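You operate a simulated robot arm through the tools that you are given. There is no shell and no other tool. Be economical: measure what you need, move in short steps, check, and stop when the job is done.

The job below is to be done with a simulated robot arm. You get a single attempt, and the scene is never put back.

## Task
Shoot the grey sneaker: side at 1X, toe 2X, then heel 3X.
Fine: the one in the light box; one shot each, in that order; door shut, light as it is.
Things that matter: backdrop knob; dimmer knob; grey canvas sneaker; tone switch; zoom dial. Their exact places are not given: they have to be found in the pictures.

It is judged by the outcome, as a careful person would: the job done as asked, and still so three seconds after it is handed in. It fails if anything else is knocked over, pushed out of place, dropped, spilled or broken.

## Robot
A 6-joint arm with a two-finger gripper, on a carriage that runs on a rail from [-2284, 5] to [56, 0] (x, y) and turns from -174 to 159 degrees about z. Base frame: it is fixed where the carriage stands at the start and does not move with it; the origin is on the floor, on the carriage's upright axis, x ahead of it, y to its left, z up. Units: mm, degrees, N and s.
Its first joint turns from -166.0 to 166.0 degrees. Places, roughly: backdrop knob [900, -300, 700]; dimmer knob [900, -100, 700]; tone switch [1000, -300, 1300]; zoom dial [1000, -200, 1300]. Payload 5 kg.
The tool frame sits at the grasp point between the pads (the TCP): z along the fingers, y along the line on which they close. The tips reach 30 mm beyond it. Largest opening 176 mm; the body of the gripper starts 153 mm behind the TCP.
Orientation is that of the tool frame in the base frame, as [roll, pitch, yaw] about the fixed x, y, z axes, in that order (R = Rz(yaw) Ry(pitch) Rx(roll)). With the fingers straight down and closing along the base's y, the tool's x points along the base's -x, its y along +y and its z along -z.

## Interface
- The arm moves only by the tool move_arm. Its argument "plan" is text: rows parted by semicolons, each of 7 numbers parted by spaces: the shift along the tool's x, y, z in mm, then the turn, a rotation vector about the tool's x, y, z in degrees, then the gripper command, from -1 (shut) to 1 (fully open), values between in proportion. In form: x y z ax ay az hand; .... A call has 1 to 8 rows; each row shifts and turns the commanded pose from where the row before left it, along the tool's axes as they then stand. Rows are played at 5 a second. More than 50 mm and 8.6 degrees between two rows, or a gripper value outside its range, and nothing of the call is played. A pose out of reach is approached as far as the arm can. The call stops where the force on the tool passes 40 N (or 10 N more than at its start, if that is more) or the arm is blocked; 0.2 s more then pass. Each finger halts on what it meets, pressing with about 24 N; the grip force reading is that of the motor and also rises with nothing between the fingers. The clock runs only during rows and for 0.2 s after the last one: add rows that do not move to give the fingers time. The reply holds the time, the measured pose of the TCP, the force on the tool along the base axes, the opening and the grip force, in the units named above and with some noise, with the torque about the TCP (base axes, N m) and any sound that the robot's microphone picked up.
- Cameras (640 x 400 px; columns grow to the right, rows downward): "scene" is now at [55.8, 152.2, 1743.1]; the picture's right is [-0.58, -0.81, 0.00], its down [-0.38, 0.27, -0.88] and it looks along [0.72, -0.51, -0.47] (base axes); focal length 256 px, centre (320, 200). "wrist" rides on the gripper at [67, -9, -183] in the tool frame; the picture's right is [0.14, 0.99, 0.00], its down [-0.92, 0.13, -0.36] and it looks along [-0.36, 0.05, 0.93] (tool axes); focal length 251 px, centre (320, 200).
- camera(camera): a new picture of that camera. It takes no simulated time.
- raise_lower(by): slides the trunk up (or, below 0, down) by that many mm; the arm and the scene camera ride with it, the base frame stays. It gives what a move gives, with no picture.
- steer(legs): drives the robot by 1 to 6 legs, each [ahead, left, turn to the left] in mm, mm and degrees, along the robot's own axes; the way and the turn of a leg run together, so that a leg with both is an arc; at most 1500 mm and 180 degrees a leg. The arm and the cameras ride along, it lands a little off, and it stops where it bumps. It keeps to its track: a leg is cut to what the track allows. It gives what a move gives.
- pan_tilt(pan, tilt): turns the head with the scene camera to pan (to the left, within 120 degrees either way) and tilt (down, from -29 to 69), counted from straight ahead of the robot. It gives what a move gives.
- pixel_to_xyz(camera, pixels): for up to 12 pixels [column, row] of the newest picture of that camera ("zoom" is the newest enlarged one), the place [x, y, z] in the base frame of the surface seen there, good to about 2 mm, but the place of the scene camera against the robot may be out by one fixed shift of up to 12 mm in any direction. It takes no simulated time.
- enlarge(camera, box): a new picture of the part [left, top, right, bottom] of that camera's present view, enlarged. It takes no simulated time.
- finish_job(): hands the job in; it is judged then, once.

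Keep the steps short. Do not move on a guess: measure, check each grasp and each placing, and mend mistakes. In all there are 80 turns and 68 pictures (those below and enlarged ones count). Leave the gripper open and the arm clear of the work at the hand-in unless told otherwise, and finish with a single line.

The tools are called after ">>>" as name(argument=value, ...) on one line, values as JSON. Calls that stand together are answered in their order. move_arm: Moves the arm, as the interface text tells. Its arguments: {"type":"object","properties":{"plan":{"type":"string"}},"required":["plan"]} The other tools are called the same way: raise_lower (by) slides the trunk up or down; steer (legs) drives the base; pan_tilt (pan, tilt) turns the head that bears the scene camera; camera (camera) takes a picture; pixel_to_xyz (camera, pixels) gives the place of the surface under pixels of a picture; enlarge (camera, box) takes an enlarged picture of a part of a camera's view; finish_job () hands the job in.

At the start:

```text
time: 0.0
tcp_pos: [727.1, -208.0, 1556.2]
ee_rot: [180.0, -0.1, 180.0]
contact_force: [0.6, 0.5, -0.7]
ft_torque: [0.0, -0.02, 0.01]
finger_gap: 175.8
grasp_force: 0.0
trunk travel left (down, up): [-275.0, 75.0]
robot x, y, heading: [-1.2, -3.4, -0.1]
head pan, tilt: [-35.6, 27.9]
```

scene: 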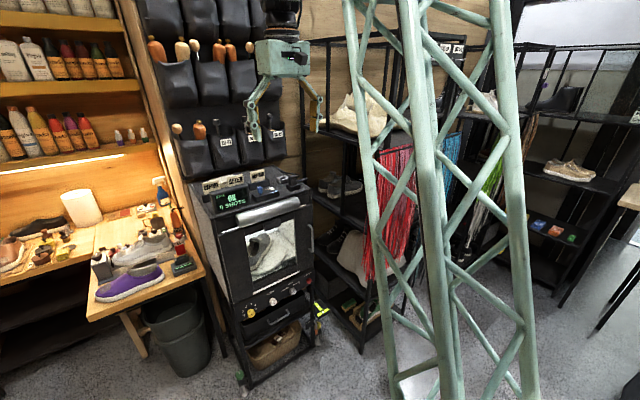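
wrist: 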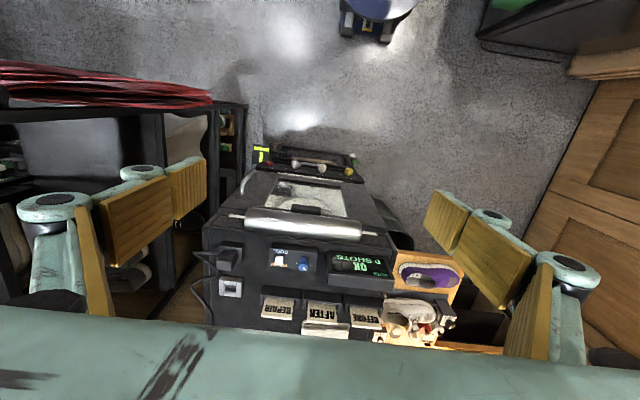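

I see the light box at about (260,250) in the scene picture. I'll enlarge it to read the controls.

>>> enlarge(camera="scene", box=[180, 150, 340, 250])

>>> enlarge(camera="scene", box=[200, 220, 340, 380])

>>> enlarge(camera="wrist", box=[190, 140, 430, 360])

```text
4.00 times, centred on (260, 200) of scene
```

zoom: 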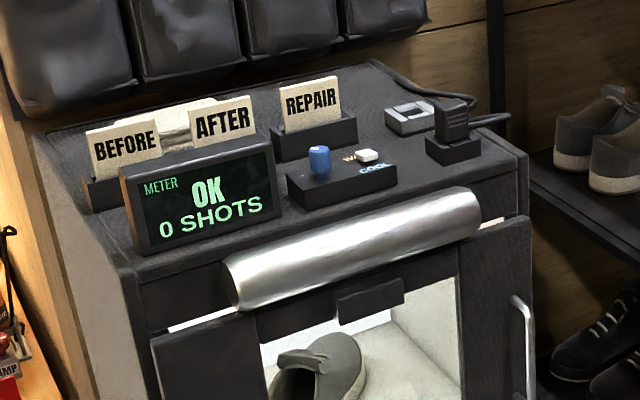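

```text
2.50 times, centred on (270, 300) of scene
```

zoom: 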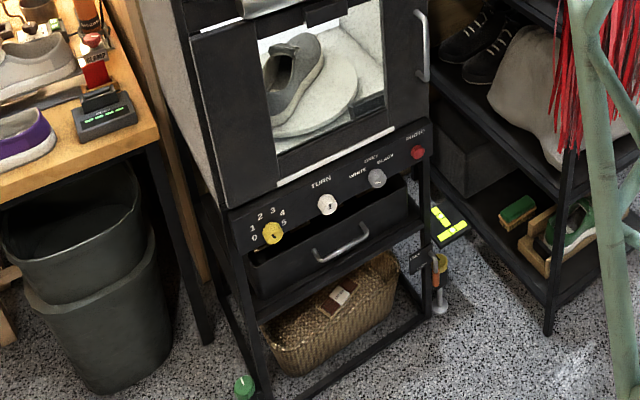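

```text
1.82 times, centred on (310, 250) of wrist
```

zoom: 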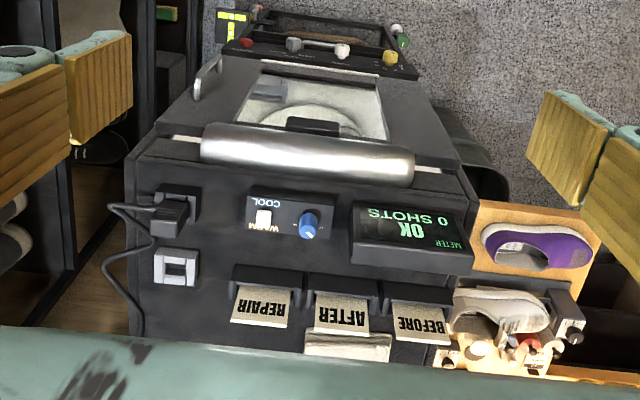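

The front panel has a yellow dial (0-5), a white TURN knob, a grey backdrop knob and a red button. The top has the blue zoom dial and the tone switch. Next I'll measure them and view the panel closer.

>>> pixel_to_xyz(camera="zoom", pixels=[[308, 225], [263, 218], [342, 50], [293, 44], [246, 42], [389, 58], [320, 150], [410, 240], [175, 265], [330, 200], [215, 70]])

>>> enlarge(camera="scene", box=[235, 270, 315, 320])

>>> enlarge(camera="scene", box=[225, 200, 321, 290])

>>> enlarge(camera="wrist", box=[260, 235, 400, 300])

```text
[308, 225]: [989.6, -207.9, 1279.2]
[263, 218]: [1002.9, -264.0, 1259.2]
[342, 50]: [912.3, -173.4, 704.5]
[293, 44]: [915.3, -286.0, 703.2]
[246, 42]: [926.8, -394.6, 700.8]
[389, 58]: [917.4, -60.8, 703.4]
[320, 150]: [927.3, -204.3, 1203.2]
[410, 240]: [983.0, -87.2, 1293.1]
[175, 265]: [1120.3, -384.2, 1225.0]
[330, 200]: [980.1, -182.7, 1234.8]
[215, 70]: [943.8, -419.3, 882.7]
```

```text
8.00 times, centred on (275, 295) of scene
```

zoom: 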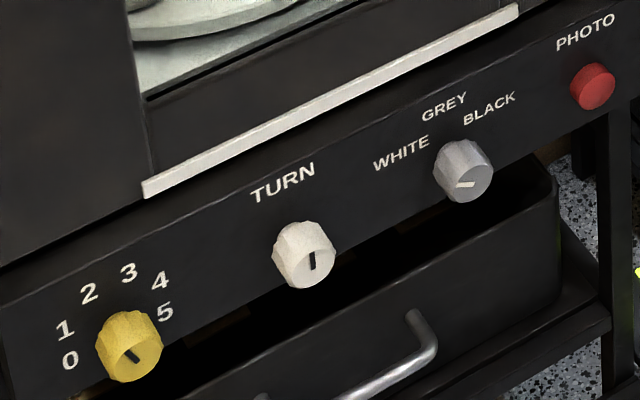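

```text
4.44 times, centred on (273, 245) of scene
```

zoom: 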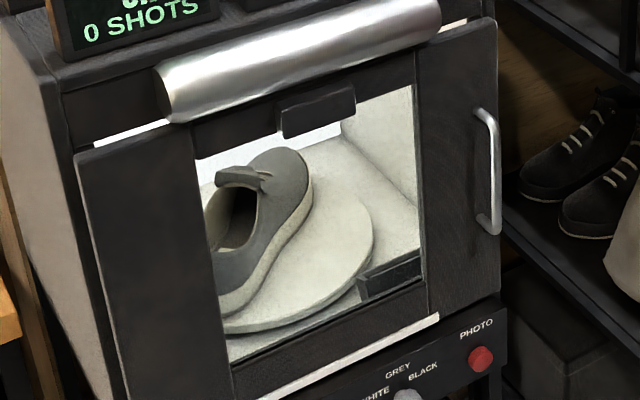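

```text
4.57 times, centred on (330, 268) of wrist
```

zoom: 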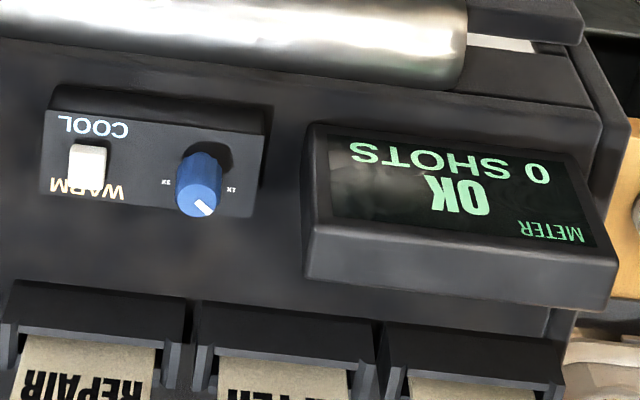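

The zoom dial is at about [990,-208,1279]. I'll bring the wrist camera closer above it to read its pointer.

>>> move_arm(plan="-36 0 25 0 0 0 1; -36 0 25 0 0 0 1; -36 0 25 0 0 0 1; -36 0 25 0 0 0 1; -36 0 25 0 0 0 0; 0 0 20 0 0 0 0; 0 0 0 0 0 0 0")

>>> camera(camera="wrist")

```text
time: 1.6
tcp_pos: [906.7, -208.7, 1410.7]
ee_rot: [180.0, 0.0, -180.0]
contact_force: [0.8, -0.1, 0.3]
ft_torque: [-0.01, -0.11, -0.02]
finger_gap: 88.0
grasp_force: 0.1
trunk travel left (down, up): [-275.0, 75.0]
robot x, y, heading: [-0.1, -0.7, -0.3]
head pan, tilt: [-35.6, 27.9]
```

```text
59 pictures are left
```

wrist: 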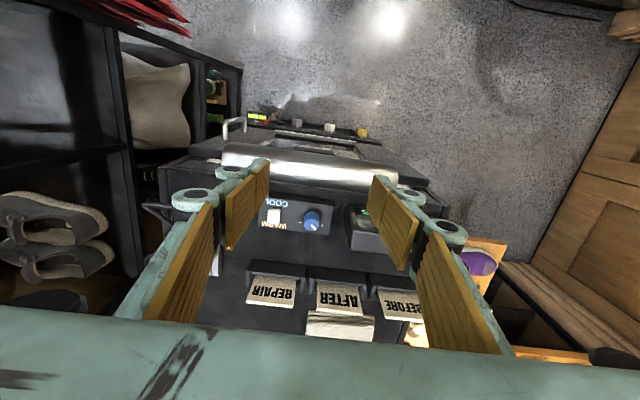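

>>> enlarge(camera="wrist", box=[250, 185, 350, 248])

>>> pixel_to_xyz(camera="wrist", pixels=[[312, 218], [315, 230], [272, 215], [330, 240], [330, 225], [375, 225], [300, 245]])

```text
6.35 times, centred on (300, 216) of wrist
```

zoom: 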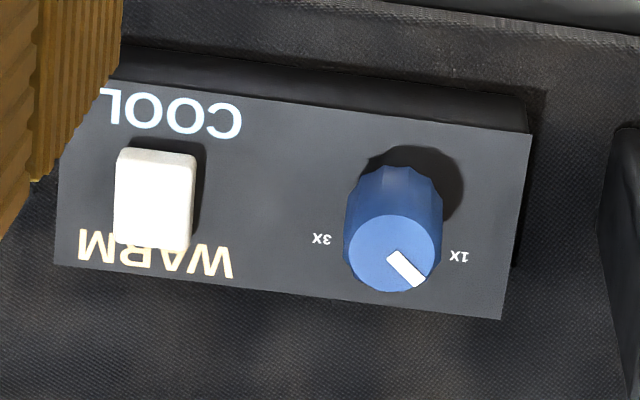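

```text
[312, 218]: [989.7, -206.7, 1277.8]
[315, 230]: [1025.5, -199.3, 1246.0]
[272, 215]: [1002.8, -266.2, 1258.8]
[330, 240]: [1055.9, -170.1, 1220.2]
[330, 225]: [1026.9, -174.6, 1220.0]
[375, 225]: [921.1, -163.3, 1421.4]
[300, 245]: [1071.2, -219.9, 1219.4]
```

The pointer seems to point at 1X. I'll measure the pointer and the labels to be sure.

>>> pixel_to_xyz(camera="zoom", pixels=[[393, 254], [394, 257], [418, 281], [458, 256], [321, 239], [352, 250], [438, 250], [400, 288], [387, 217], [500, 318], [528, 136], [398, 320]])

```text
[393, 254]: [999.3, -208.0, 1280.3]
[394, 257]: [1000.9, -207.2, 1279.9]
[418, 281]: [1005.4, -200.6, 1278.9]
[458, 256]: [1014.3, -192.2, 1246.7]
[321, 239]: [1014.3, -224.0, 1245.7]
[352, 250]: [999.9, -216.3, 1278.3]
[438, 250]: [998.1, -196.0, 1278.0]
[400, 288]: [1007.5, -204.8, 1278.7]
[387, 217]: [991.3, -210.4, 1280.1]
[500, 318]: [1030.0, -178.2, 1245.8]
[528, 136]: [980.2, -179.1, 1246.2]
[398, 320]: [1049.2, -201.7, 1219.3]
```

The zoom dial is at 1X already. Next I'll measure the shoe's heading on the turntable through the window.

>>> enlarge(camera="scene", box=[236, 212, 316, 284])

>>> pixel_to_xyz(camera="zoom", pixels=[[320, 100], [300, 60], [400, 100], [390, 300], [150, 200], [180, 330], [280, 120], [320, 180], [380, 250], [200, 300], [450, 150], [140, 300]])

```text
5.56 times, centred on (276, 248) of scene
```

zoom: 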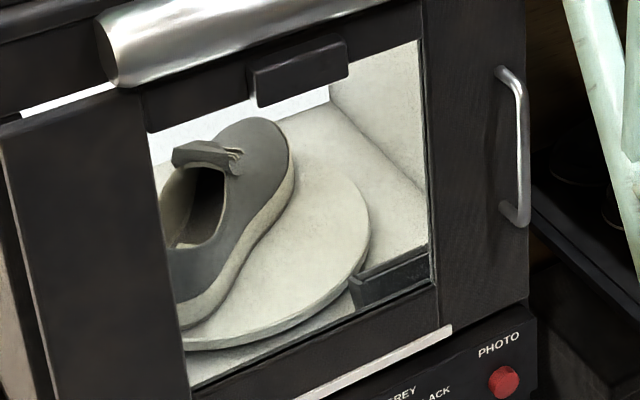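

```text
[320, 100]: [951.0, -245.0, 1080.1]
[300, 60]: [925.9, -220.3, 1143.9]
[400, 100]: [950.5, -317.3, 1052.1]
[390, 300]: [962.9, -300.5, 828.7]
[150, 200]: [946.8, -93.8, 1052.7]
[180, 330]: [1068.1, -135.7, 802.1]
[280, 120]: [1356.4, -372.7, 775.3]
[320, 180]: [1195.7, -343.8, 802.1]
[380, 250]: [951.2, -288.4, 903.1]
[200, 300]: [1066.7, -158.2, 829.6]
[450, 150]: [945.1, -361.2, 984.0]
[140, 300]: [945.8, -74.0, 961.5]
```

The toe points away from the front, and the scene camera's view is oblique. I'll back the arm off, spin the gripper 180° so its camera rides above, then point it forward at the window.

>>> move_arm(plan="50 0 0 0 0 0 0; 50 0 0 0 0 0 0; 50 0 0 0 0 0 0; 50 0 0 0 0 0 0; 50 0 0 0 0 0 0; 0 0 0 0 0 8.5 0; 0 0 0 0 0 8.5 0; 0 0 0 0 0 8.5 0")

>>> move_arm(plan="0 0 0 0 0 8.5 0; 0 0 0 0 0 8.5 0; 0 0 0 0 0 8.5 0; 0 0 0 0 0 8.5 0; 0 0 0 0 0 8.5 0; 0 0 0 0 0 8.5 0; 0 0 0 0 0 8.5 0; 0 0 0 0 0 8.5 0")

>>> move_arm(plan="0 0 0 0 0 8.5 0; 0 0 0 0 0 8.5 0; 0 0 0 0 0 8.5 0; 0 0 0 0 0 8.5 0; 0 0 0 0 0 8.5 0; 0 0 0 0 0 8.5 0; 0 0 0 0 0 8.5 0; 0 0 0 0 0 8.5 0")

>>> raise_lower(by=-270)

```text
time: 3.4
tcp_pos: [655.9, -208.6, 1411.2]
ee_rot: [-180.0, 0.0, 154.3]
contact_force: [-0.2, 0.6, 0.2]
ft_torque: [0.01, -0.08, 0.03]
finger_gap: 87.9
grasp_force: 0.2
trunk travel left (down, up): [-275.0, 75.0]
robot x, y, heading: [1.8, 0.2, -0.1]
head pan, tilt: [-35.6, 27.9]
```

```text
time: 5.2
tcp_pos: [657.6, -207.6, 1411.1]
ee_rot: [179.9, 0.0, 86.5]
contact_force: [0.9, -0.9, 0.4]
ft_torque: [-0.02, -0.01, -0.02]
finger_gap: 88.1
grasp_force: 0.0
trunk travel left (down, up): [-275.0, 75.0]
robot x, y, heading: [-1.3, 0.8, -0.2]
head pan, tilt: [-35.6, 27.9]
```

```text
time: 7.0
tcp_pos: [657.0, -209.0, 1410.0]
ee_rot: [-180.0, 0.0, 18.4]
contact_force: [-0.2, -0.5, -0.9]
ft_torque: [-0.01, 0.0, 0.03]
finger_gap: 88.0
grasp_force: 0.0
trunk travel left (down, up): [-275.0, 75.0]
robot x, y, heading: [0.9, -0.8, -0.1]
head pan, tilt: [-35.6, 27.9]
```

```text
time: 9.8
tcp_pos: [657.1, -209.7, 1141.2]
ee_rot: [179.9, 0.1, 18.5]
contact_force: [-0.8, 1.1, 0.1]
ft_torque: [-0.02, 0.04, -0.02]
finger_gap: 88.0
grasp_force: 0.1
trunk travel left (down, up): [-5.0, 345.0]
robot x, y, heading: [-2.0, 2.3, -0.0]
head pan, tilt: [-35.6, 27.9]
```

Two rows finish the spin. Then I'll pitch the tool up to horizontal.

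>>> move_arm(plan="0 0 0 0 0 8.5 0; 0 0 0 0 0 8.5 0; 0 0 0 0 0 1.4 0; 0 0 0 0 8.2 0 0; 0 0 0 0 8.2 0 0; 0 0 0 0 8.2 0 0; 0 0 0 0 8.2 0 0; 0 0 0 0 8.2 0 0")

>>> move_arm(plan="0 0 0 0 8.2 0 0; 0 0 0 0 8.2 0 0; 0 0 0 0 8.2 0 0; 0 0 0 0 8.2 0 0; 0 0 0 0 8.2 0 0; 0 0 0 0 8 0 0; 0 0 0 0 0 0 0")

>>> camera(camera="wrist")

```text
time: 11.6
tcp_pos: [656.2, -208.9, 1141.2]
ee_rot: [179.6, -40.9, 0.4]
contact_force: [1.4, 0.3, 1.0]
ft_torque: [-0.03, 0.24, -0.06]
finger_gap: 88.3
grasp_force: 0.0
trunk travel left (down, up): [-5.0, 345.0]
robot x, y, heading: [-4.5, -0.3, -0.0]
head pan, tilt: [-35.6, 27.9]
```

```text
time: 13.2
tcp_pos: [707.4, -244.8, 1166.2]
ee_rot: [-179.6, -89.9, -0.3]
contact_force: [0.0, 0.0, 0.0]
ft_torque: [0.0, -0.16, 0.09]
finger_gap: 88.0
grasp_force: 0.1
out of reach, approached as far as the arm can: row 4, 5, 6
trunk travel left (down, up): [-5.0, 345.0]
robot x, y, heading: [2.4, -0.4, -0.2]
head pan, tilt: [-35.6, 27.9]
```

```text
56 pictures are left
```

wrist: 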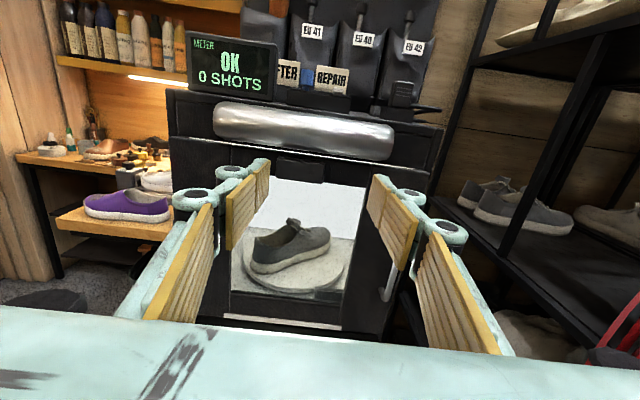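

I now have a good frontal view of the shoe. I'll enlarge it and measure its direction.

>>> enlarge(camera="wrist", box=[220, 160, 380, 340])

>>> pixel_to_xyz(camera="zoom", pixels=[[180, 250], [190, 260], [380, 190], [390, 220], [460, 280], [90, 300], [120, 210], [280, 200]])

```text
2.22 times, centred on (300, 250) of wrist
```

zoom: 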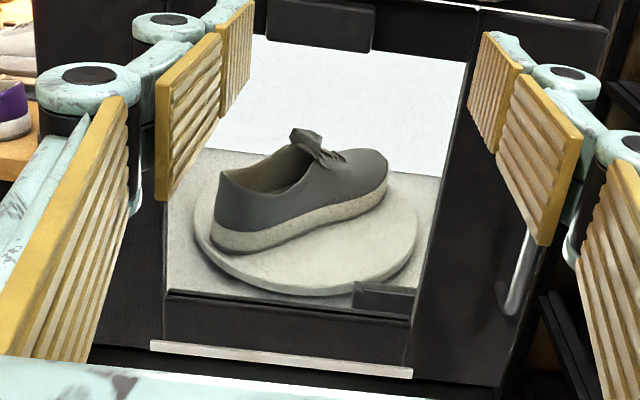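

```text
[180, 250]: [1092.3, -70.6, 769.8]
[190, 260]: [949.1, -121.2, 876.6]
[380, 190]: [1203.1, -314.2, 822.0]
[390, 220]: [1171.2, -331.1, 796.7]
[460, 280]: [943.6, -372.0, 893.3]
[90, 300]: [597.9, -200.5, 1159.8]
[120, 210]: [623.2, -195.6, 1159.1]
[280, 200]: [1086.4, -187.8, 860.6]
```

I'll probe the sole outline at heel and toe, and the turntable rim.

>>> pixel_to_xyz(camera="zoom", pixels=[[213, 235], [214, 245], [240, 252], [300, 232], [350, 213], [383, 195], [388, 180], [210, 225], [415, 240], [300, 290], [340, 12], [385, 290]])

```text
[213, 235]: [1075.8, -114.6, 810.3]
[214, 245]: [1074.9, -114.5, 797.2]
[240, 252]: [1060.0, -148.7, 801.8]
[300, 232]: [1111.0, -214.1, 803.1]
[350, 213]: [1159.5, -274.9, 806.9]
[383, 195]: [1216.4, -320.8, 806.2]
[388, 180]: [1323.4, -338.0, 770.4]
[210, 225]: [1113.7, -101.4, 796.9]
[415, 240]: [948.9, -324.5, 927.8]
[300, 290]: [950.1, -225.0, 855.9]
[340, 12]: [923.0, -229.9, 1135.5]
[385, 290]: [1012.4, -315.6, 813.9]
```

The shoe is about 36° off pure side, toe away to the right. I'll lower the arm to inspect the panel knobs.

>>> move_arm(plan="-46 0 8 0 0 0 0; -46 0 8 0 0 0 0; -46 0 8 0 0 0 0; -46 0 8 0 0 0 0; -46 0 8 0 0 0 0; -46 0 8 0 0 0 0; -46 0 8 0 0 0 0; -40 0 0 0 0 0 0")

>>> camera(camera="wrist")

```text
time: 14.9
tcp_pos: [767.3, -246.3, 805.4]
ee_rot: [11.8, -90.0, 168.4]
contact_force: [-0.5, 0.6, 2.3]
ft_torque: [0.02, 0.25, -0.09]
finger_gap: 88.1
grasp_force: 0.1
out of reach, approached as far as the arm can: row 1
trunk travel left (down, up): [-5.0, 345.0]
robot x, y, heading: [4.4, 2.8, -0.0]
head pan, tilt: [-35.6, 27.9]
```

```text
54 pictures are left
```

wrist: 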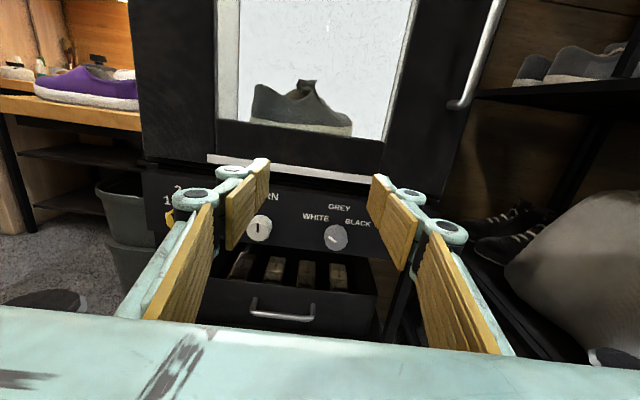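

I can see the TURN knob at (259,227) and the backdrop knob at (335,238). I'll enlarge and measure them.

>>> enlarge(camera="wrist", box=[220, 180, 400, 330])

>>> pixel_to_xyz(camera="wrist", pixels=[[259, 227], [259, 216], [259, 239], [249, 228], [270, 228], [335, 238], [280, 215], [335, 208], [280, 310], [300, 290], [300, 240], [225, 205]])

```text
2.67 times, centred on (310, 255) of wrist
```

zoom: 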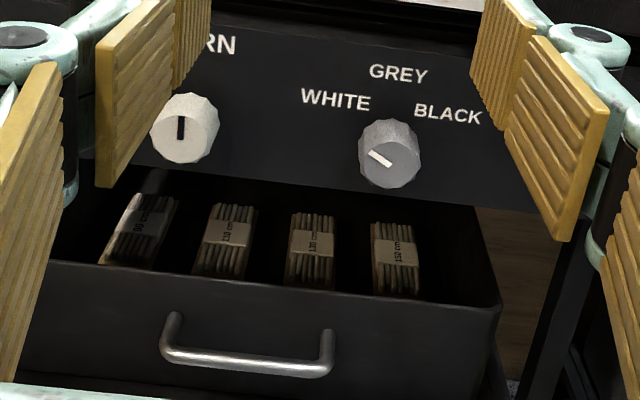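

```text
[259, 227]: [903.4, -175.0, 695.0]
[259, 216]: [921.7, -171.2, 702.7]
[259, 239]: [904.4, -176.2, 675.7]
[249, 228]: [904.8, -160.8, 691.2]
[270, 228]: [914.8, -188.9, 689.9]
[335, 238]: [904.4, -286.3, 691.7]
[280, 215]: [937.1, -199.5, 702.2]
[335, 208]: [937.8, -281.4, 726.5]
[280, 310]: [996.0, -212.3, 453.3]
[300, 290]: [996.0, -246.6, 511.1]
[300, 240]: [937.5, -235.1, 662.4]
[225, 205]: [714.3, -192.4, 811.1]
```

TURN knob axis is at about y -174.5, z 691, with its face at x 903.5 and the panel at x 937.5. I'll move in front of it, stopping short.

>>> move_arm(plan="-38 -24 0 0 0 0 0; -38 -24 0 0 0 0 0; -38 -24 0 0 0 0 0; 0 0 30 0 0 0 0; 0 0 30 0 0 0 -0.3; 0 0 0 0 0 0 -0.3")

>>> enlarge(camera="wrist", box=[240, 130, 400, 330])

```text
time: 16.4
tcp_pos: [840.3, -184.6, 693.2]
ee_rot: [123.4, -90.0, 56.7]
contact_force: [0.0, 0.4, 1.0]
ft_torque: [0.0, 0.05, -0.01]
finger_gap: 61.6
grasp_force: 0.1
out of reach, approached as far as the arm can: row 3
trunk travel left (down, up): [-5.0, 345.0]
robot x, y, heading: [-0.3, 2.4, 0.2]
head pan, tilt: [-35.6, 27.9]
```

```text
2.00 times, centred on (320, 230) of wrist
```

zoom: 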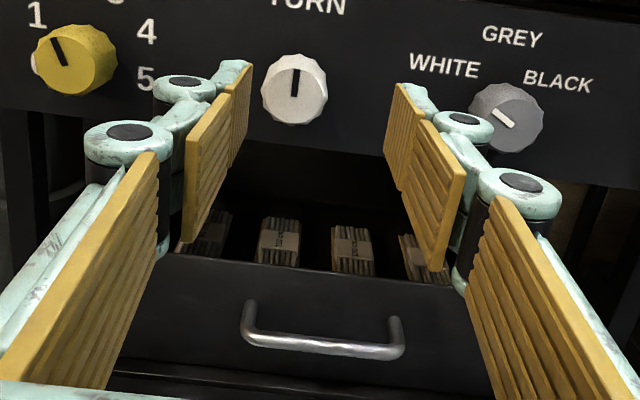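

I'll re-measure the knob from here.

>>> pixel_to_xyz(camera="zoom", pixels=[[295, 96], [264, 95], [324, 95], [294, 70], [294, 123], [68, 60], [507, 123], [300, 150]])

>>> move_arm(plan="0 -10 0 0 0 0 -0.3; 0 0 0 0 0 0 -0.3")

```text
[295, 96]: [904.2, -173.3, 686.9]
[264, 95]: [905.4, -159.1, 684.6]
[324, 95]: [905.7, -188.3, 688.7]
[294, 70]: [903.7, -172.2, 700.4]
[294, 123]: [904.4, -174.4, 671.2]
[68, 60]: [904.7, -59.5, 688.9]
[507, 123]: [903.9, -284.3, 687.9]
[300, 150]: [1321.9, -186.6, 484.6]
```

```text
time: 16.9
tcp_pos: [840.0, -175.9, 693.9]
ee_rot: [-15.6, -90.0, -164.1]
contact_force: [-1.1, 0.2, -0.2]
ft_torque: [-0.04, -0.02, 0.0]
finger_gap: 61.5
grasp_force: 0.1
trunk travel left (down, up): [-5.0, 345.0]
robot x, y, heading: [-2.3, -1.3, 0.1]
head pan, tilt: [-35.6, 27.9]
```

Knob centre is [904,-173.5,686.5]. I'll correct by 7 mm down and 2 mm sideways, advance 60 mm and close gently.

>>> move_arm(plan="-7 -2 0 0 0 0 -0.3; 0 0 30 0 0 0 -0.3; 0 0 30 0 0 0 -0.3; 0 0 0 0 0 0 -0.6; 0 0 0 0 0 0 -0.8; 0 0 0 0 0 0 -0.8; 0 0 0 0 0 0 -0.8")

>>> camera(camera="wrist")

```text
time: 18.6
tcp_pos: [900.8, -172.1, 687.5]
ee_rot: [-10.8, -90.0, -169.1]
contact_force: [4.0, 10.9, -2.1]
ft_torque: [-0.02, 0.07, 0.27]
finger_gap: 33.0
grasp_force: 45.3
trunk travel left (down, up): [-5.0, 345.0]
robot x, y, heading: [-0.9, -0.4, -0.1]
head pan, tilt: [-35.6, 27.9]
```

```text
51 pictures are left
```

wrist: 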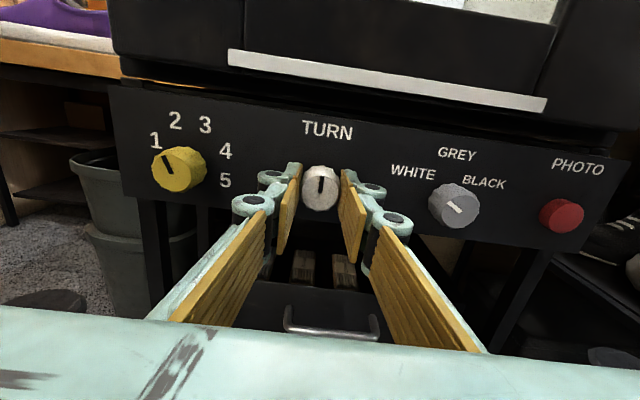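

The knob is held (gap 33 mm). As a test I'll turn it 16° clockwise and see how the shoe moves.

>>> move_arm(plan="0 0 0 0 0 8 -0.8; 0 0 0 0 0 8 -0.8; 0 0 0 0 0 0 -0.8")

>>> pan_tilt(pan=-22, tilt=28)

>>> camera(camera="scene")

>>> camera(camera="wrist")

```text
time: 19.4
tcp_pos: [900.6, -172.1, 685.9]
ee_rot: [-90.1, -73.9, -89.8]
contact_force: [8.8, 17.5, -4.0]
ft_torque: [0.02, 0.11, 0.47]
finger_gap: 32.7
grasp_force: 44.8
trunk travel left (down, up): [-5.0, 345.0]
robot x, y, heading: [1.2, 0.7, -0.1]
head pan, tilt: [-35.6, 27.9]
```

```text
time: 20.1
tcp_pos: [901.8, -172.7, 686.2]
ee_rot: [-90.1, -73.9, -89.8]
contact_force: [11.0, 23.5, -4.7]
ft_torque: [0.0, 0.17, 0.55]
finger_gap: 33.2
grasp_force: 45.8
trunk travel left (down, up): [-5.0, 345.0]
robot x, y, heading: [2.2, -0.2, -0.0]
head pan, tilt: [-22.0, 28.0]
```

```text
50 pictures are left
```

scene: 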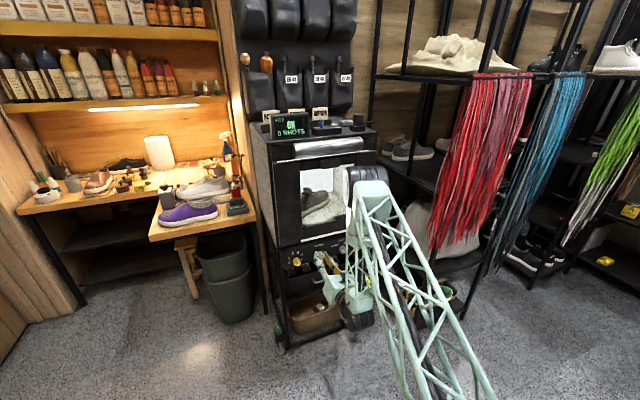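

```text
49 pictures are left
```

wrist: 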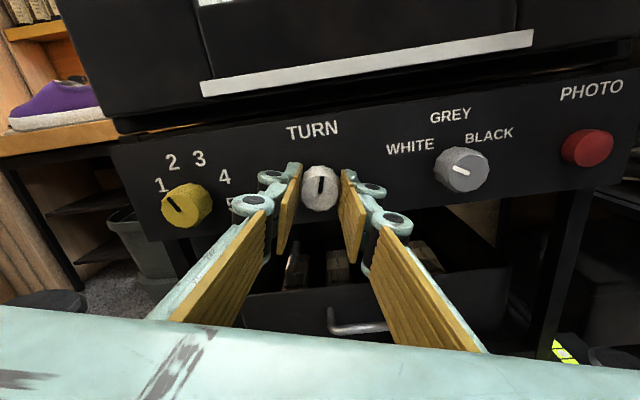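

The knob turned with the gripper. I'll look at the shoe in the scene picture near (318,205).

>>> enlarge(camera="scene", box=[290, 155, 370, 235])

>>> pixel_to_xyz(camera="zoom", pixels=[[220, 300], [230, 290], [300, 180], [320, 190], [200, 300], [260, 260], [290, 230]])

```text
5.00 times, centred on (330, 195) of scene
```

zoom: 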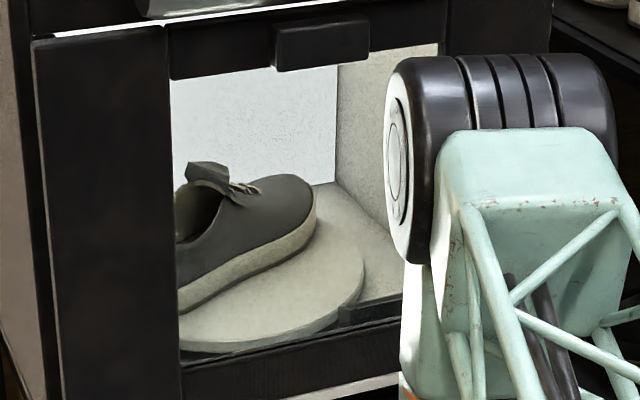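

```text
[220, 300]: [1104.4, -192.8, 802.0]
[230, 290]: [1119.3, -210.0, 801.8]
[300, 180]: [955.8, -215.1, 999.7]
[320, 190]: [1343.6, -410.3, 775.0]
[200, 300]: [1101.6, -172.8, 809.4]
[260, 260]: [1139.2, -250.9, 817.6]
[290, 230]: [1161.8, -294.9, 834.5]
```

I'll probe the sole's lower edge to get the new heading.

>>> pixel_to_xyz(camera="zoom", pixels=[[185, 312], [200, 306], [220, 295], [240, 284], [260, 273], [280, 262], [300, 246], [312, 228], [316, 205]])

```text
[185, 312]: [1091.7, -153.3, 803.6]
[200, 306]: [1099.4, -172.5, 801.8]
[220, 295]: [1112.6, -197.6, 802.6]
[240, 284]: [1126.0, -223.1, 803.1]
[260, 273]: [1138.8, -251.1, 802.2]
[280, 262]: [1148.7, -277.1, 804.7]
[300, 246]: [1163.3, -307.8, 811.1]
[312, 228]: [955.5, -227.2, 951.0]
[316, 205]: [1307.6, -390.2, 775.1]
```

The table turns 1:1 with the knob and in the right direction. I'll relieve the side force a little and turn about 20° more.

>>> move_arm(plan="0 -1.5 0 0 0 0 -0.75; 0 0 0 0 0 7 -0.75; 0 0 0 0 0 7 -0.75; 0 0 0 0 0 6 -0.75; 0 0 0 0 0 0 -0.75")

>>> enlarge(camera="scene", box=[290, 155, 370, 235])

```text
time: 21.3
tcp_pos: [900.8, -172.5, 686.3]
ee_rot: [-90.1, -54.0, -89.9]
contact_force: [22.1, 12.6, -10.0]
ft_torque: [0.0, 0.28, 0.41]
finger_gap: 32.9
grasp_force: 45.0
trunk travel left (down, up): [-5.0, 345.0]
robot x, y, heading: [1.9, -2.7, 0.1]
head pan, tilt: [-22.0, 28.0]
```

```text
5.00 times, centred on (330, 195) of scene
```

zoom: 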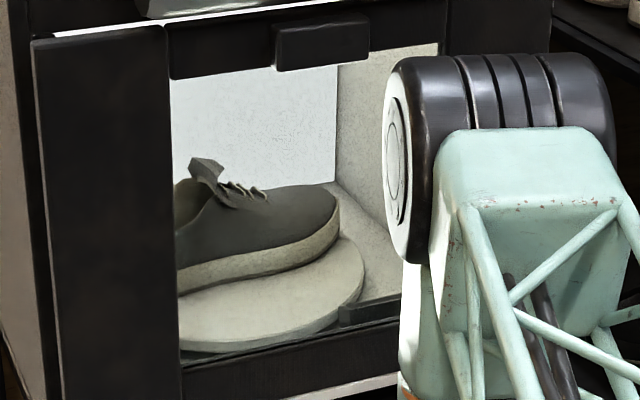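

I'll measure the sole edge again.

>>> pixel_to_xyz(camera="zoom", pixels=[[182, 293], [200, 289], [220, 284], [240, 280], [260, 276], [280, 271], [300, 265], [320, 255], [334, 240], [340, 225], [339, 215]])

```text
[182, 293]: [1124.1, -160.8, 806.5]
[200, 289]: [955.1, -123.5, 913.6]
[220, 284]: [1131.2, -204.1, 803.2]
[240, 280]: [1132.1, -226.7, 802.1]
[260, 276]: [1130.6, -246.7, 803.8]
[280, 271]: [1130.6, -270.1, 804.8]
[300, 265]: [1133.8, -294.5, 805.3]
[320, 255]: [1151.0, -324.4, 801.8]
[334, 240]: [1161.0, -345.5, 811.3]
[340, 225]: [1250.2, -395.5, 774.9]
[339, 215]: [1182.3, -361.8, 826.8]
```

The near sole edge is now within a few degrees of parallel to the front, so it's a side view. I'll release, back off, and look from the wrist.

>>> move_arm(plan="0 0 1 0 0 0 -0.5; 0 0 0 0 0 0 -0.3; 0 0 0 0 0 0 -0.3; 0 0 -40 0 0 0 -0.3; 0 0 -40 0 0 -8 -0.3; 0 0 0 0 0 -8 -0.3; 0 0 0 0 0 -8 -0.3; 0 0 0 0 0 -8 -0.5")

>>> camera(camera="wrist")

>>> pixel_to_xyz(camera="wrist", pixels=[[510, 210], [530, 210], [550, 210], [530, 225], [490, 215]])

```text
time: 23.1
tcp_pos: [821.7, -173.4, 686.5]
ee_rot: [-90.0, -86.1, -89.9]
contact_force: [-0.4, -0.5, -0.4]
ft_torque: [0.01, 0.0, 0.01]
finger_gap: 44.0
grasp_force: 0.0
trunk travel left (down, up): [-5.0, 345.0]
robot x, y, heading: [-0.6, 2.5, 0.0]
head pan, tilt: [-22.0, 28.0]
```

```text
46 pictures are left
```

wrist: 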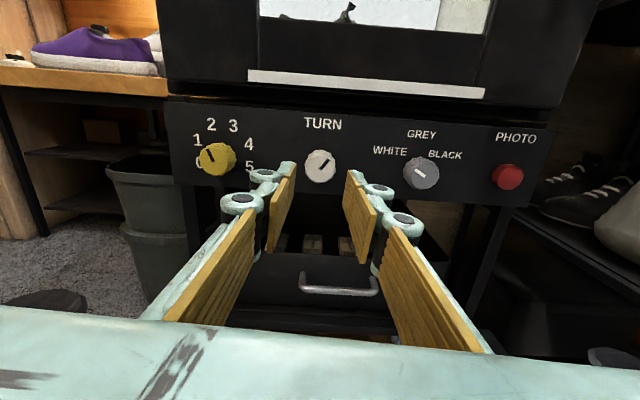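

```text
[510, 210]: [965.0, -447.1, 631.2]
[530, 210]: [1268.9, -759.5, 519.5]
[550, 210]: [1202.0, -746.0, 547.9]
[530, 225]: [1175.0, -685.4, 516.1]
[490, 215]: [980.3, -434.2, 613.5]
```

The red PHOTO button is at (507,177). I'll measure it.

>>> pixel_to_xyz(camera="wrist", pixels=[[505, 178], [497, 178], [514, 178], [505, 170], [505, 186], [510, 150], [320, 166]])

>>> enlarge(camera="wrist", box=[470, 150, 550, 200])

```text
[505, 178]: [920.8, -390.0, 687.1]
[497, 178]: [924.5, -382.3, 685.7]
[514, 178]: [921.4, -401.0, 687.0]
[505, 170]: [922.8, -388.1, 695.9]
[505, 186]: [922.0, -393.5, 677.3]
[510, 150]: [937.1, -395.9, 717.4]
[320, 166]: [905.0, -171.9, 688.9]
```

```text
8.00 times, centred on (510, 175) of wrist
```

zoom: 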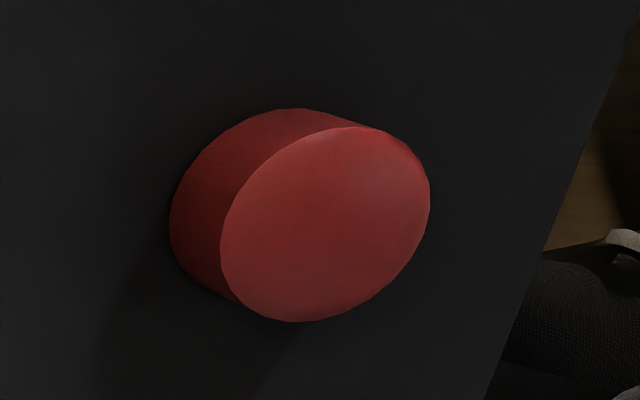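

Button face centre is at about [921,-397,687]. I'll close the fingers, slide over in front of it, and check the pose before pressing.

>>> move_arm(plan="0 0 0 0 0 -3.9 -1; 0 45 0 0 0 0 -1; 0 45 0 0 0 0 -1; 0 45 0 0 0 0 -1; 0 45 0 0 0 0 -1; 0 43.5 0 0 0 0 -1; 0 0 40 0 0 0 -1; 0 0 0 0 0 0 -1")

>>> enlarge(camera="wrist", box=[220, 100, 420, 240])

>>> pan_tilt(pan=-24, tilt=24)

>>> enlarge(camera="scene", box=[250, 70, 410, 250])

```text
time: 24.9
tcp_pos: [863.1, -394.6, 686.6]
ee_rot: [-86.3, -90.0, -93.5]
contact_force: [-0.4, 0.3, -0.2]
ft_torque: [0.03, 0.01, -0.04]
finger_gap: 0.0
grasp_force: 23.2
trunk travel left (down, up): [-5.0, 345.0]
robot x, y, heading: [0.2, -0.7, -0.1]
head pan, tilt: [-22.0, 28.0]
```

```text
2.86 times, centred on (320, 170) of wrist
```

zoom: 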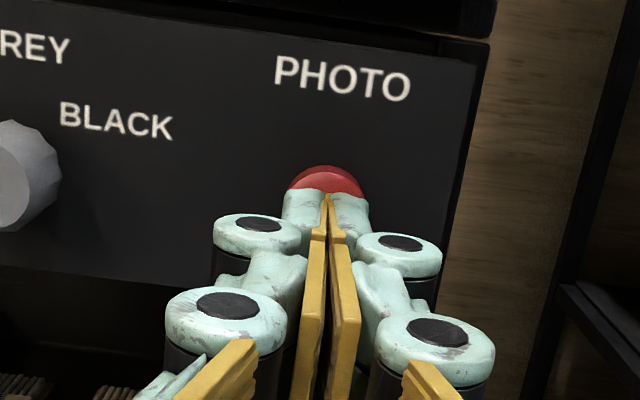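

```text
time: 25.6
tcp_pos: [863.1, -394.5, 688.6]
ee_rot: [-89.3, -89.9, -90.6]
contact_force: [0.1, 0.4, -0.3]
ft_torque: [-0.01, -0.01, 0.0]
finger_gap: 0.0
grasp_force: 24.2
trunk travel left (down, up): [-5.0, 345.0]
robot x, y, heading: [1.5, 2.6, -0.2]
head pan, tilt: [-24.0, 24.0]
```

```text
2.22 times, centred on (330, 160) of scene
```

zoom: 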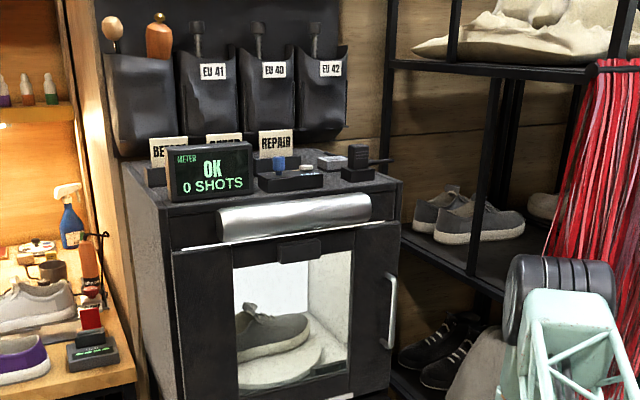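

The tips are centred on the button and the meter shows OK, 0 SHOTS. The shoe looks side-on. I'll press in small steps.

>>> move_arm(plan="0 0 22 0 0 0 -1; 0 0 5 0 0 0 -1; 0 0 3 0 0 0 -1; 0 0 3 0 0 0 -1")

>>> enlarge(camera="scene", box=[285, 100, 345, 140])

```text
time: 26.6
tcp_pos: [896.0, -395.3, 687.1]
ee_rot: [-96.2, -90.0, -83.7]
contact_force: [-0.5, -0.1, 0.4]
ft_torque: [-0.04, 0.0, -0.05]
finger_gap: 0.0
grasp_force: 23.8
trunk travel left (down, up): [-5.0, 345.0]
robot x, y, heading: [-0.6, -2.1, 0.2]
head pan, tilt: [-24.0, 24.0]
```

```text
10.00 times, centred on (315, 120) of scene
```

zoom: 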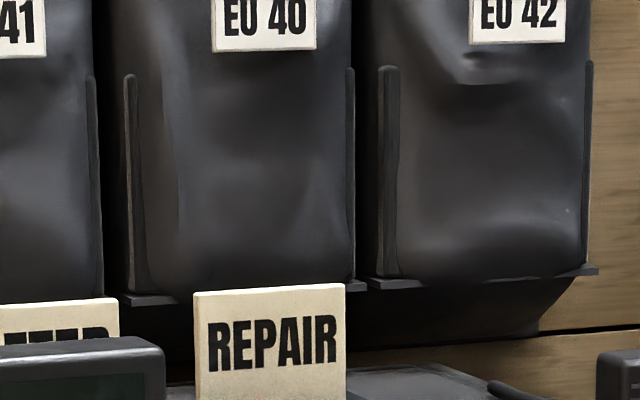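

There's no contact yet, so I'll advance further in small steps.

>>> move_arm(plan="0 0 2 0 0 0 -1; 0 0 2 0 0 0 -1; 0 0 0 0 0 0 -1")

>>> enlarge(camera="scene", box=[285, 125, 325, 155])

```text
time: 27.4
tcp_pos: [899.5, -394.9, 686.6]
ee_rot: [-94.7, -89.9, -85.2]
contact_force: [-1.2, 0.6, -0.7]
ft_torque: [-0.02, 0.02, 0.0]
finger_gap: 0.0
grasp_force: 24.1
trunk travel left (down, up): [-5.0, 345.0]
robot x, y, heading: [0.4, 1.1, -0.0]
head pan, tilt: [-24.0, 24.0]
```

```text
13.33 times, centred on (305, 140) of scene
```

zoom: 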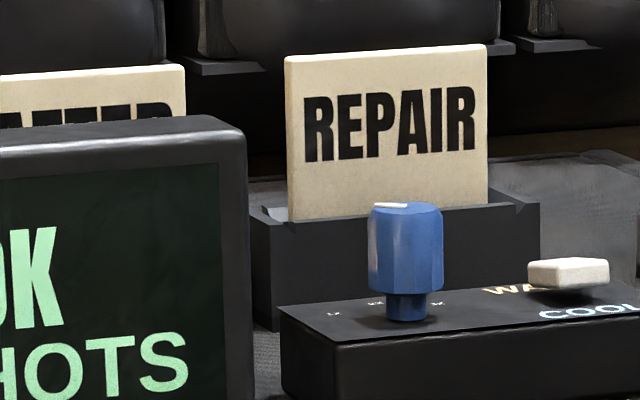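

Force is still near zero. I'll keep going by 2 mm steps and check the display at about (281,148).

>>> move_arm(plan="0 0 2 0 0 0 -1; 0 0 0 0 0 0 -1")

>>> enlarge(camera="scene", box=[260, 132, 300, 162])

>>> enlarge(camera="wrist", box=[270, 130, 370, 200])

```text
time: 28.0
tcp_pos: [900.9, -396.2, 686.4]
ee_rot: [-86.1, -89.9, -93.8]
contact_force: [-2.0, -0.8, 0.7]
ft_torque: [-0.01, -0.03, -0.01]
finger_gap: 0.0
grasp_force: 24.1
trunk travel left (down, up): [-5.0, 345.0]
robot x, y, heading: [-2.1, -0.7, -0.2]
head pan, tilt: [-24.0, 24.0]
heard: click
```

```text
13.33 times, centred on (280, 147) of scene
```

zoom: 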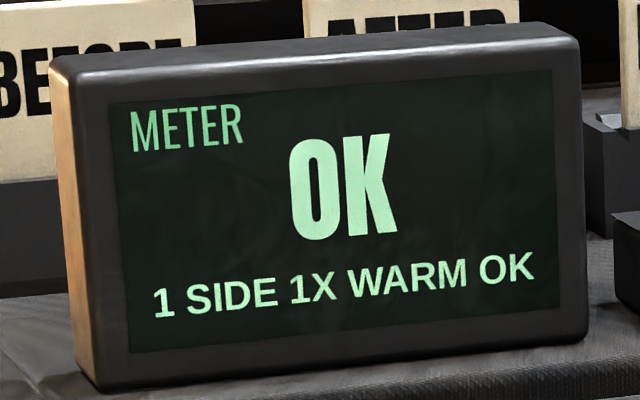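

```text
5.71 times, centred on (320, 165) of wrist
```

zoom: 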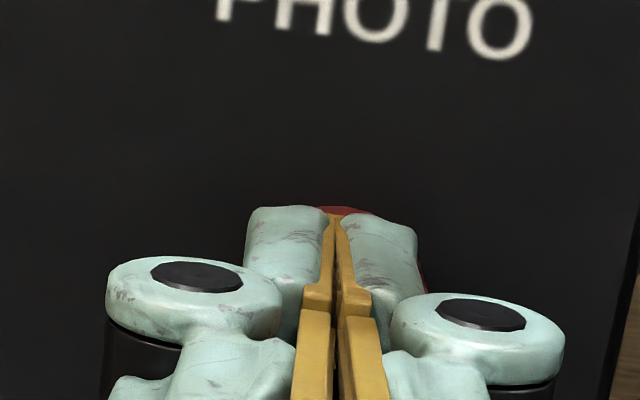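

Shot 1 was taken: "1 SIDE 1X WARM OK". I'll retract and return to the TURN knob with the gripper pre-rotated about -45°.

>>> move_arm(plan="0 0 -35 0 0 0 -1; 0 0 -35 0 0 0 -1; 0 -45 0 0 0 0 -1; 0 -45 0 0 0 0 -1; 0 -45 0 0 0 0 -1; 0 -45 0 0 0 0 -0.8; 0 -42 0 0 0 0 -0.3; 0 0 0 0 0 -8 -0.3")

>>> move_arm(plan="0 0 0 0 0 -8 -0.3; 0 0 0 0 0 -8 -0.3; 0 0 0 0 0 -8 -0.3; 0 0 0 0 0 -8 -0.3; 0 0 0 0 0 -5 -0.3; 0 0 0 0 0 0 -0.3")

>>> camera(camera="wrist")

>>> pixel_to_xyz(camera="wrist", pixels=[[320, 166], [315, 166], [325, 166], [320, 156]])

```text
time: 29.8
tcp_pos: [829.1, -172.7, 687.4]
ee_rot: [90.0, -81.9, 90.0]
contact_force: [-0.1, -0.2, -1.0]
ft_torque: [-0.01, -0.03, 0.02]
finger_gap: 61.6
grasp_force: 0.0
trunk travel left (down, up): [-5.0, 345.0]
robot x, y, heading: [-1.2, 1.1, 0.1]
head pan, tilt: [-24.0, 24.0]
```

```text
time: 31.2
tcp_pos: [829.8, -173.0, 687.9]
ee_rot: [90.0, -45.0, 90.2]
contact_force: [-0.1, -0.3, 0.2]
ft_torque: [-0.01, -0.01, 0.01]
finger_gap: 61.8
grasp_force: 0.0
trunk travel left (down, up): [-5.0, 345.0]
robot x, y, heading: [-1.5, -0.3, -0.1]
head pan, tilt: [-24.0, 24.0]
```

```text
38 pictures are left
```

wrist: 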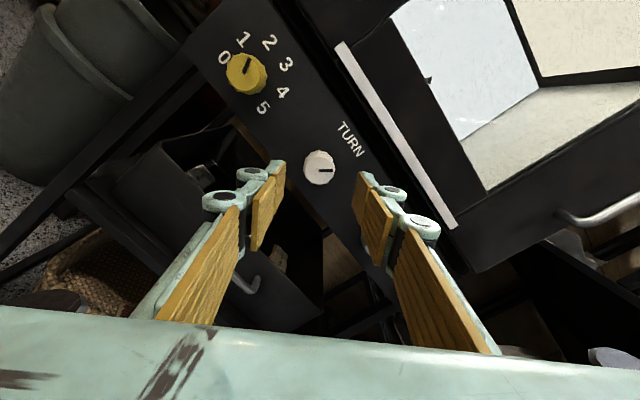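

```text
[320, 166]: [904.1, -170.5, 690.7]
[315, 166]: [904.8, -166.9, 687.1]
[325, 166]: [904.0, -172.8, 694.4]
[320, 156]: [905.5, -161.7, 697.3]
```

The gripper is lined up with the knob. I'll advance, grip and turn 90° clockwise in two parts.

>>> move_arm(plan="0 0 36 0 0 0 -0.3; 0 0 35 0 0 0 -0.3; 0 0 0 0 0 0 -0.6; 0 0 0 0 0 0 -0.75; 0 0 0 0 0 0 -0.75; 0 0 0 0 0 8.2 -0.75; 0 0 0 0 0 8.2 -0.75; 0 0 0 0 0 8.2 -0.75")

>>> move_arm(plan="0 0 0 0 0 8.2 -0.75; 0 0 0 0 0 8.2 -0.75; 0 0 0 0 0 8.2 -0.75; 0 0 0 0 0 8.2 -0.75; 0 0 0 0 0 8.2 -0.75; 0 0 0 0 0 8.2 -0.75; 0 0 0 0 0 8.2 -0.75; 0 0 0 0 0 8 -0.75")

>>> enlarge(camera="scene", box=[280, 170, 360, 250])

```text
time: 33.0
tcp_pos: [901.9, -171.2, 686.4]
ee_rot: [90.2, -69.8, 90.0]
contact_force: [2.9, 8.1, -10.8]
ft_torque: [-0.02, 0.01, 0.04]
finger_gap: 32.7
grasp_force: 44.8
trunk travel left (down, up): [-5.0, 345.0]
robot x, y, heading: [-3.9, 0.0, -0.2]
head pan, tilt: [-24.0, 24.0]
```

```text
time: 34.8
tcp_pos: [902.7, -172.0, 686.9]
ee_rot: [-90.0, -44.8, -89.9]
contact_force: [5.3, 19.8, -11.1]
ft_torque: [0.03, 0.4, 0.42]
finger_gap: 32.7
grasp_force: 44.8
trunk travel left (down, up): [-5.0, 345.0]
robot x, y, heading: [-2.2, 4.5, -0.0]
head pan, tilt: [-24.0, 24.0]
```

```text
5.00 times, centred on (320, 210) of scene
```

zoom: 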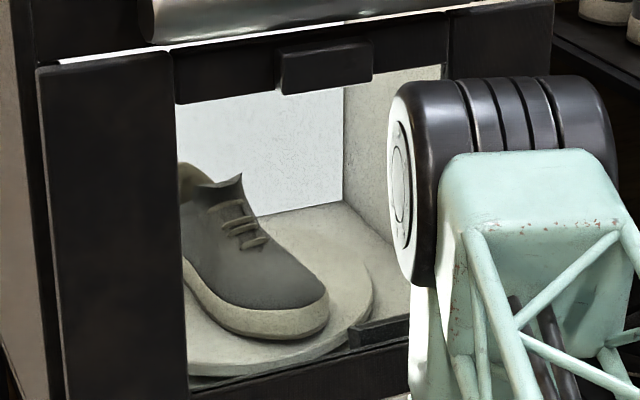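

The toe is at the front now. I'll measure sole points and also check the knob angle.

>>> pixel_to_xyz(camera="zoom", pixels=[[188, 290], [195, 302], [203, 313], [215, 323], [235, 333], [260, 339], [290, 340], [315, 333], [328, 318], [328, 295], [228, 220], [250, 243]])

>>> camera(camera="wrist")

```text
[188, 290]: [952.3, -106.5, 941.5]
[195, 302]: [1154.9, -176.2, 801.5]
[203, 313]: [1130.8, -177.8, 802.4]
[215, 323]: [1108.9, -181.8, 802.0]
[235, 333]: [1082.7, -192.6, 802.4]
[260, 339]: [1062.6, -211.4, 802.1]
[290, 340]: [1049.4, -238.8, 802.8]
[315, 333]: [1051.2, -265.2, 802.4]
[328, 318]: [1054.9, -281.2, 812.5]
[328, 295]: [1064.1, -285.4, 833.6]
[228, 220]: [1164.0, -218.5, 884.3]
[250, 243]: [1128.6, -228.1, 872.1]
```

```text
36 pictures are left
```

wrist: 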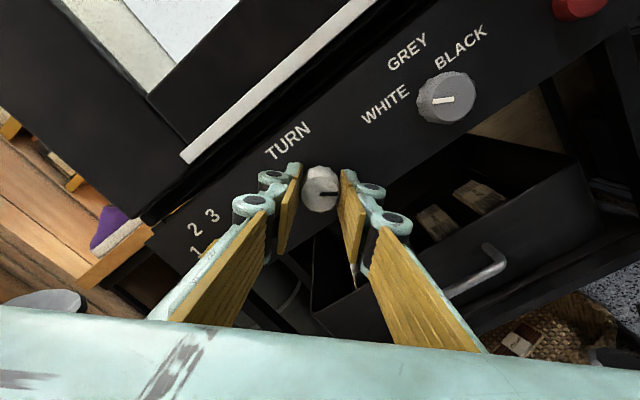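

The toe faces front squarely. I'll release the knob, back off, and unroll the gripper before going up to the zoom dial.

>>> move_arm(plan="0 0 0 0 0 0 -0.5; 0 0 0 0 0 0 -0.3; 0 0 0 0 0 0 -0.3; 0 0 -40 0 0 0 -0.3; 0 0 -40 0 0 -8 -0.3; 0 0 -40 0 0 -8 -0.3; 0 0 0 0 0 -8 -0.3; 0 0 0 0 0 -8 -0.3")

>>> move_arm(plan="0 0 0 0 0 -8 -0.3; 0 0 0 0 0 -5 -0.3; 45 0 0 0 0 0 -0.3; 45 0 0 0 0 0 -0.3; 45 0 0 0 0 0 -0.3; 45 0 0 0 0 0 -0.3; 45 0 0 0 0 0 -0.3; 45 0 0 0 0 0 -0.3")

>>> raise_lower(by=320)

```text
time: 36.6
tcp_pos: [792.0, -180.7, 688.4]
ee_rot: [-91.2, -77.0, -88.4]
contact_force: [0.4, -0.3, -0.3]
ft_torque: [0.02, -0.01, 0.01]
finger_gap: 61.6
grasp_force: 0.0
out of reach, approached as far as the arm can: row 6
trunk travel left (down, up): [-5.0, 345.0]
robot x, y, heading: [-0.2, -3.5, 0.1]
head pan, tilt: [-24.0, 24.0]
```

```text
time: 38.4
tcp_pos: [791.8, -179.4, 958.1]
ee_rot: [-117.4, -89.7, -62.6]
contact_force: [1.2, -1.3, -1.9]
ft_torque: [-0.02, -0.26, 0.09]
finger_gap: 61.8
grasp_force: 0.1
trunk travel left (down, up): [-5.0, 345.0]
robot x, y, heading: [4.2, -0.4, -0.2]
head pan, tilt: [-24.0, 24.0]
```

```text
time: 41.5
tcp_pos: [790.4, -179.3, 1278.7]
ee_rot: [-93.0, -89.9, -86.9]
contact_force: [0.3, -0.4, -0.4]
ft_torque: [-0.03, 0.01, 0.0]
finger_gap: 61.8
grasp_force: 0.2
trunk travel left (down, up): [-325.0, 25.0]
robot x, y, heading: [1.6, -0.6, 0.1]
head pan, tilt: [-24.0, 24.0]
```

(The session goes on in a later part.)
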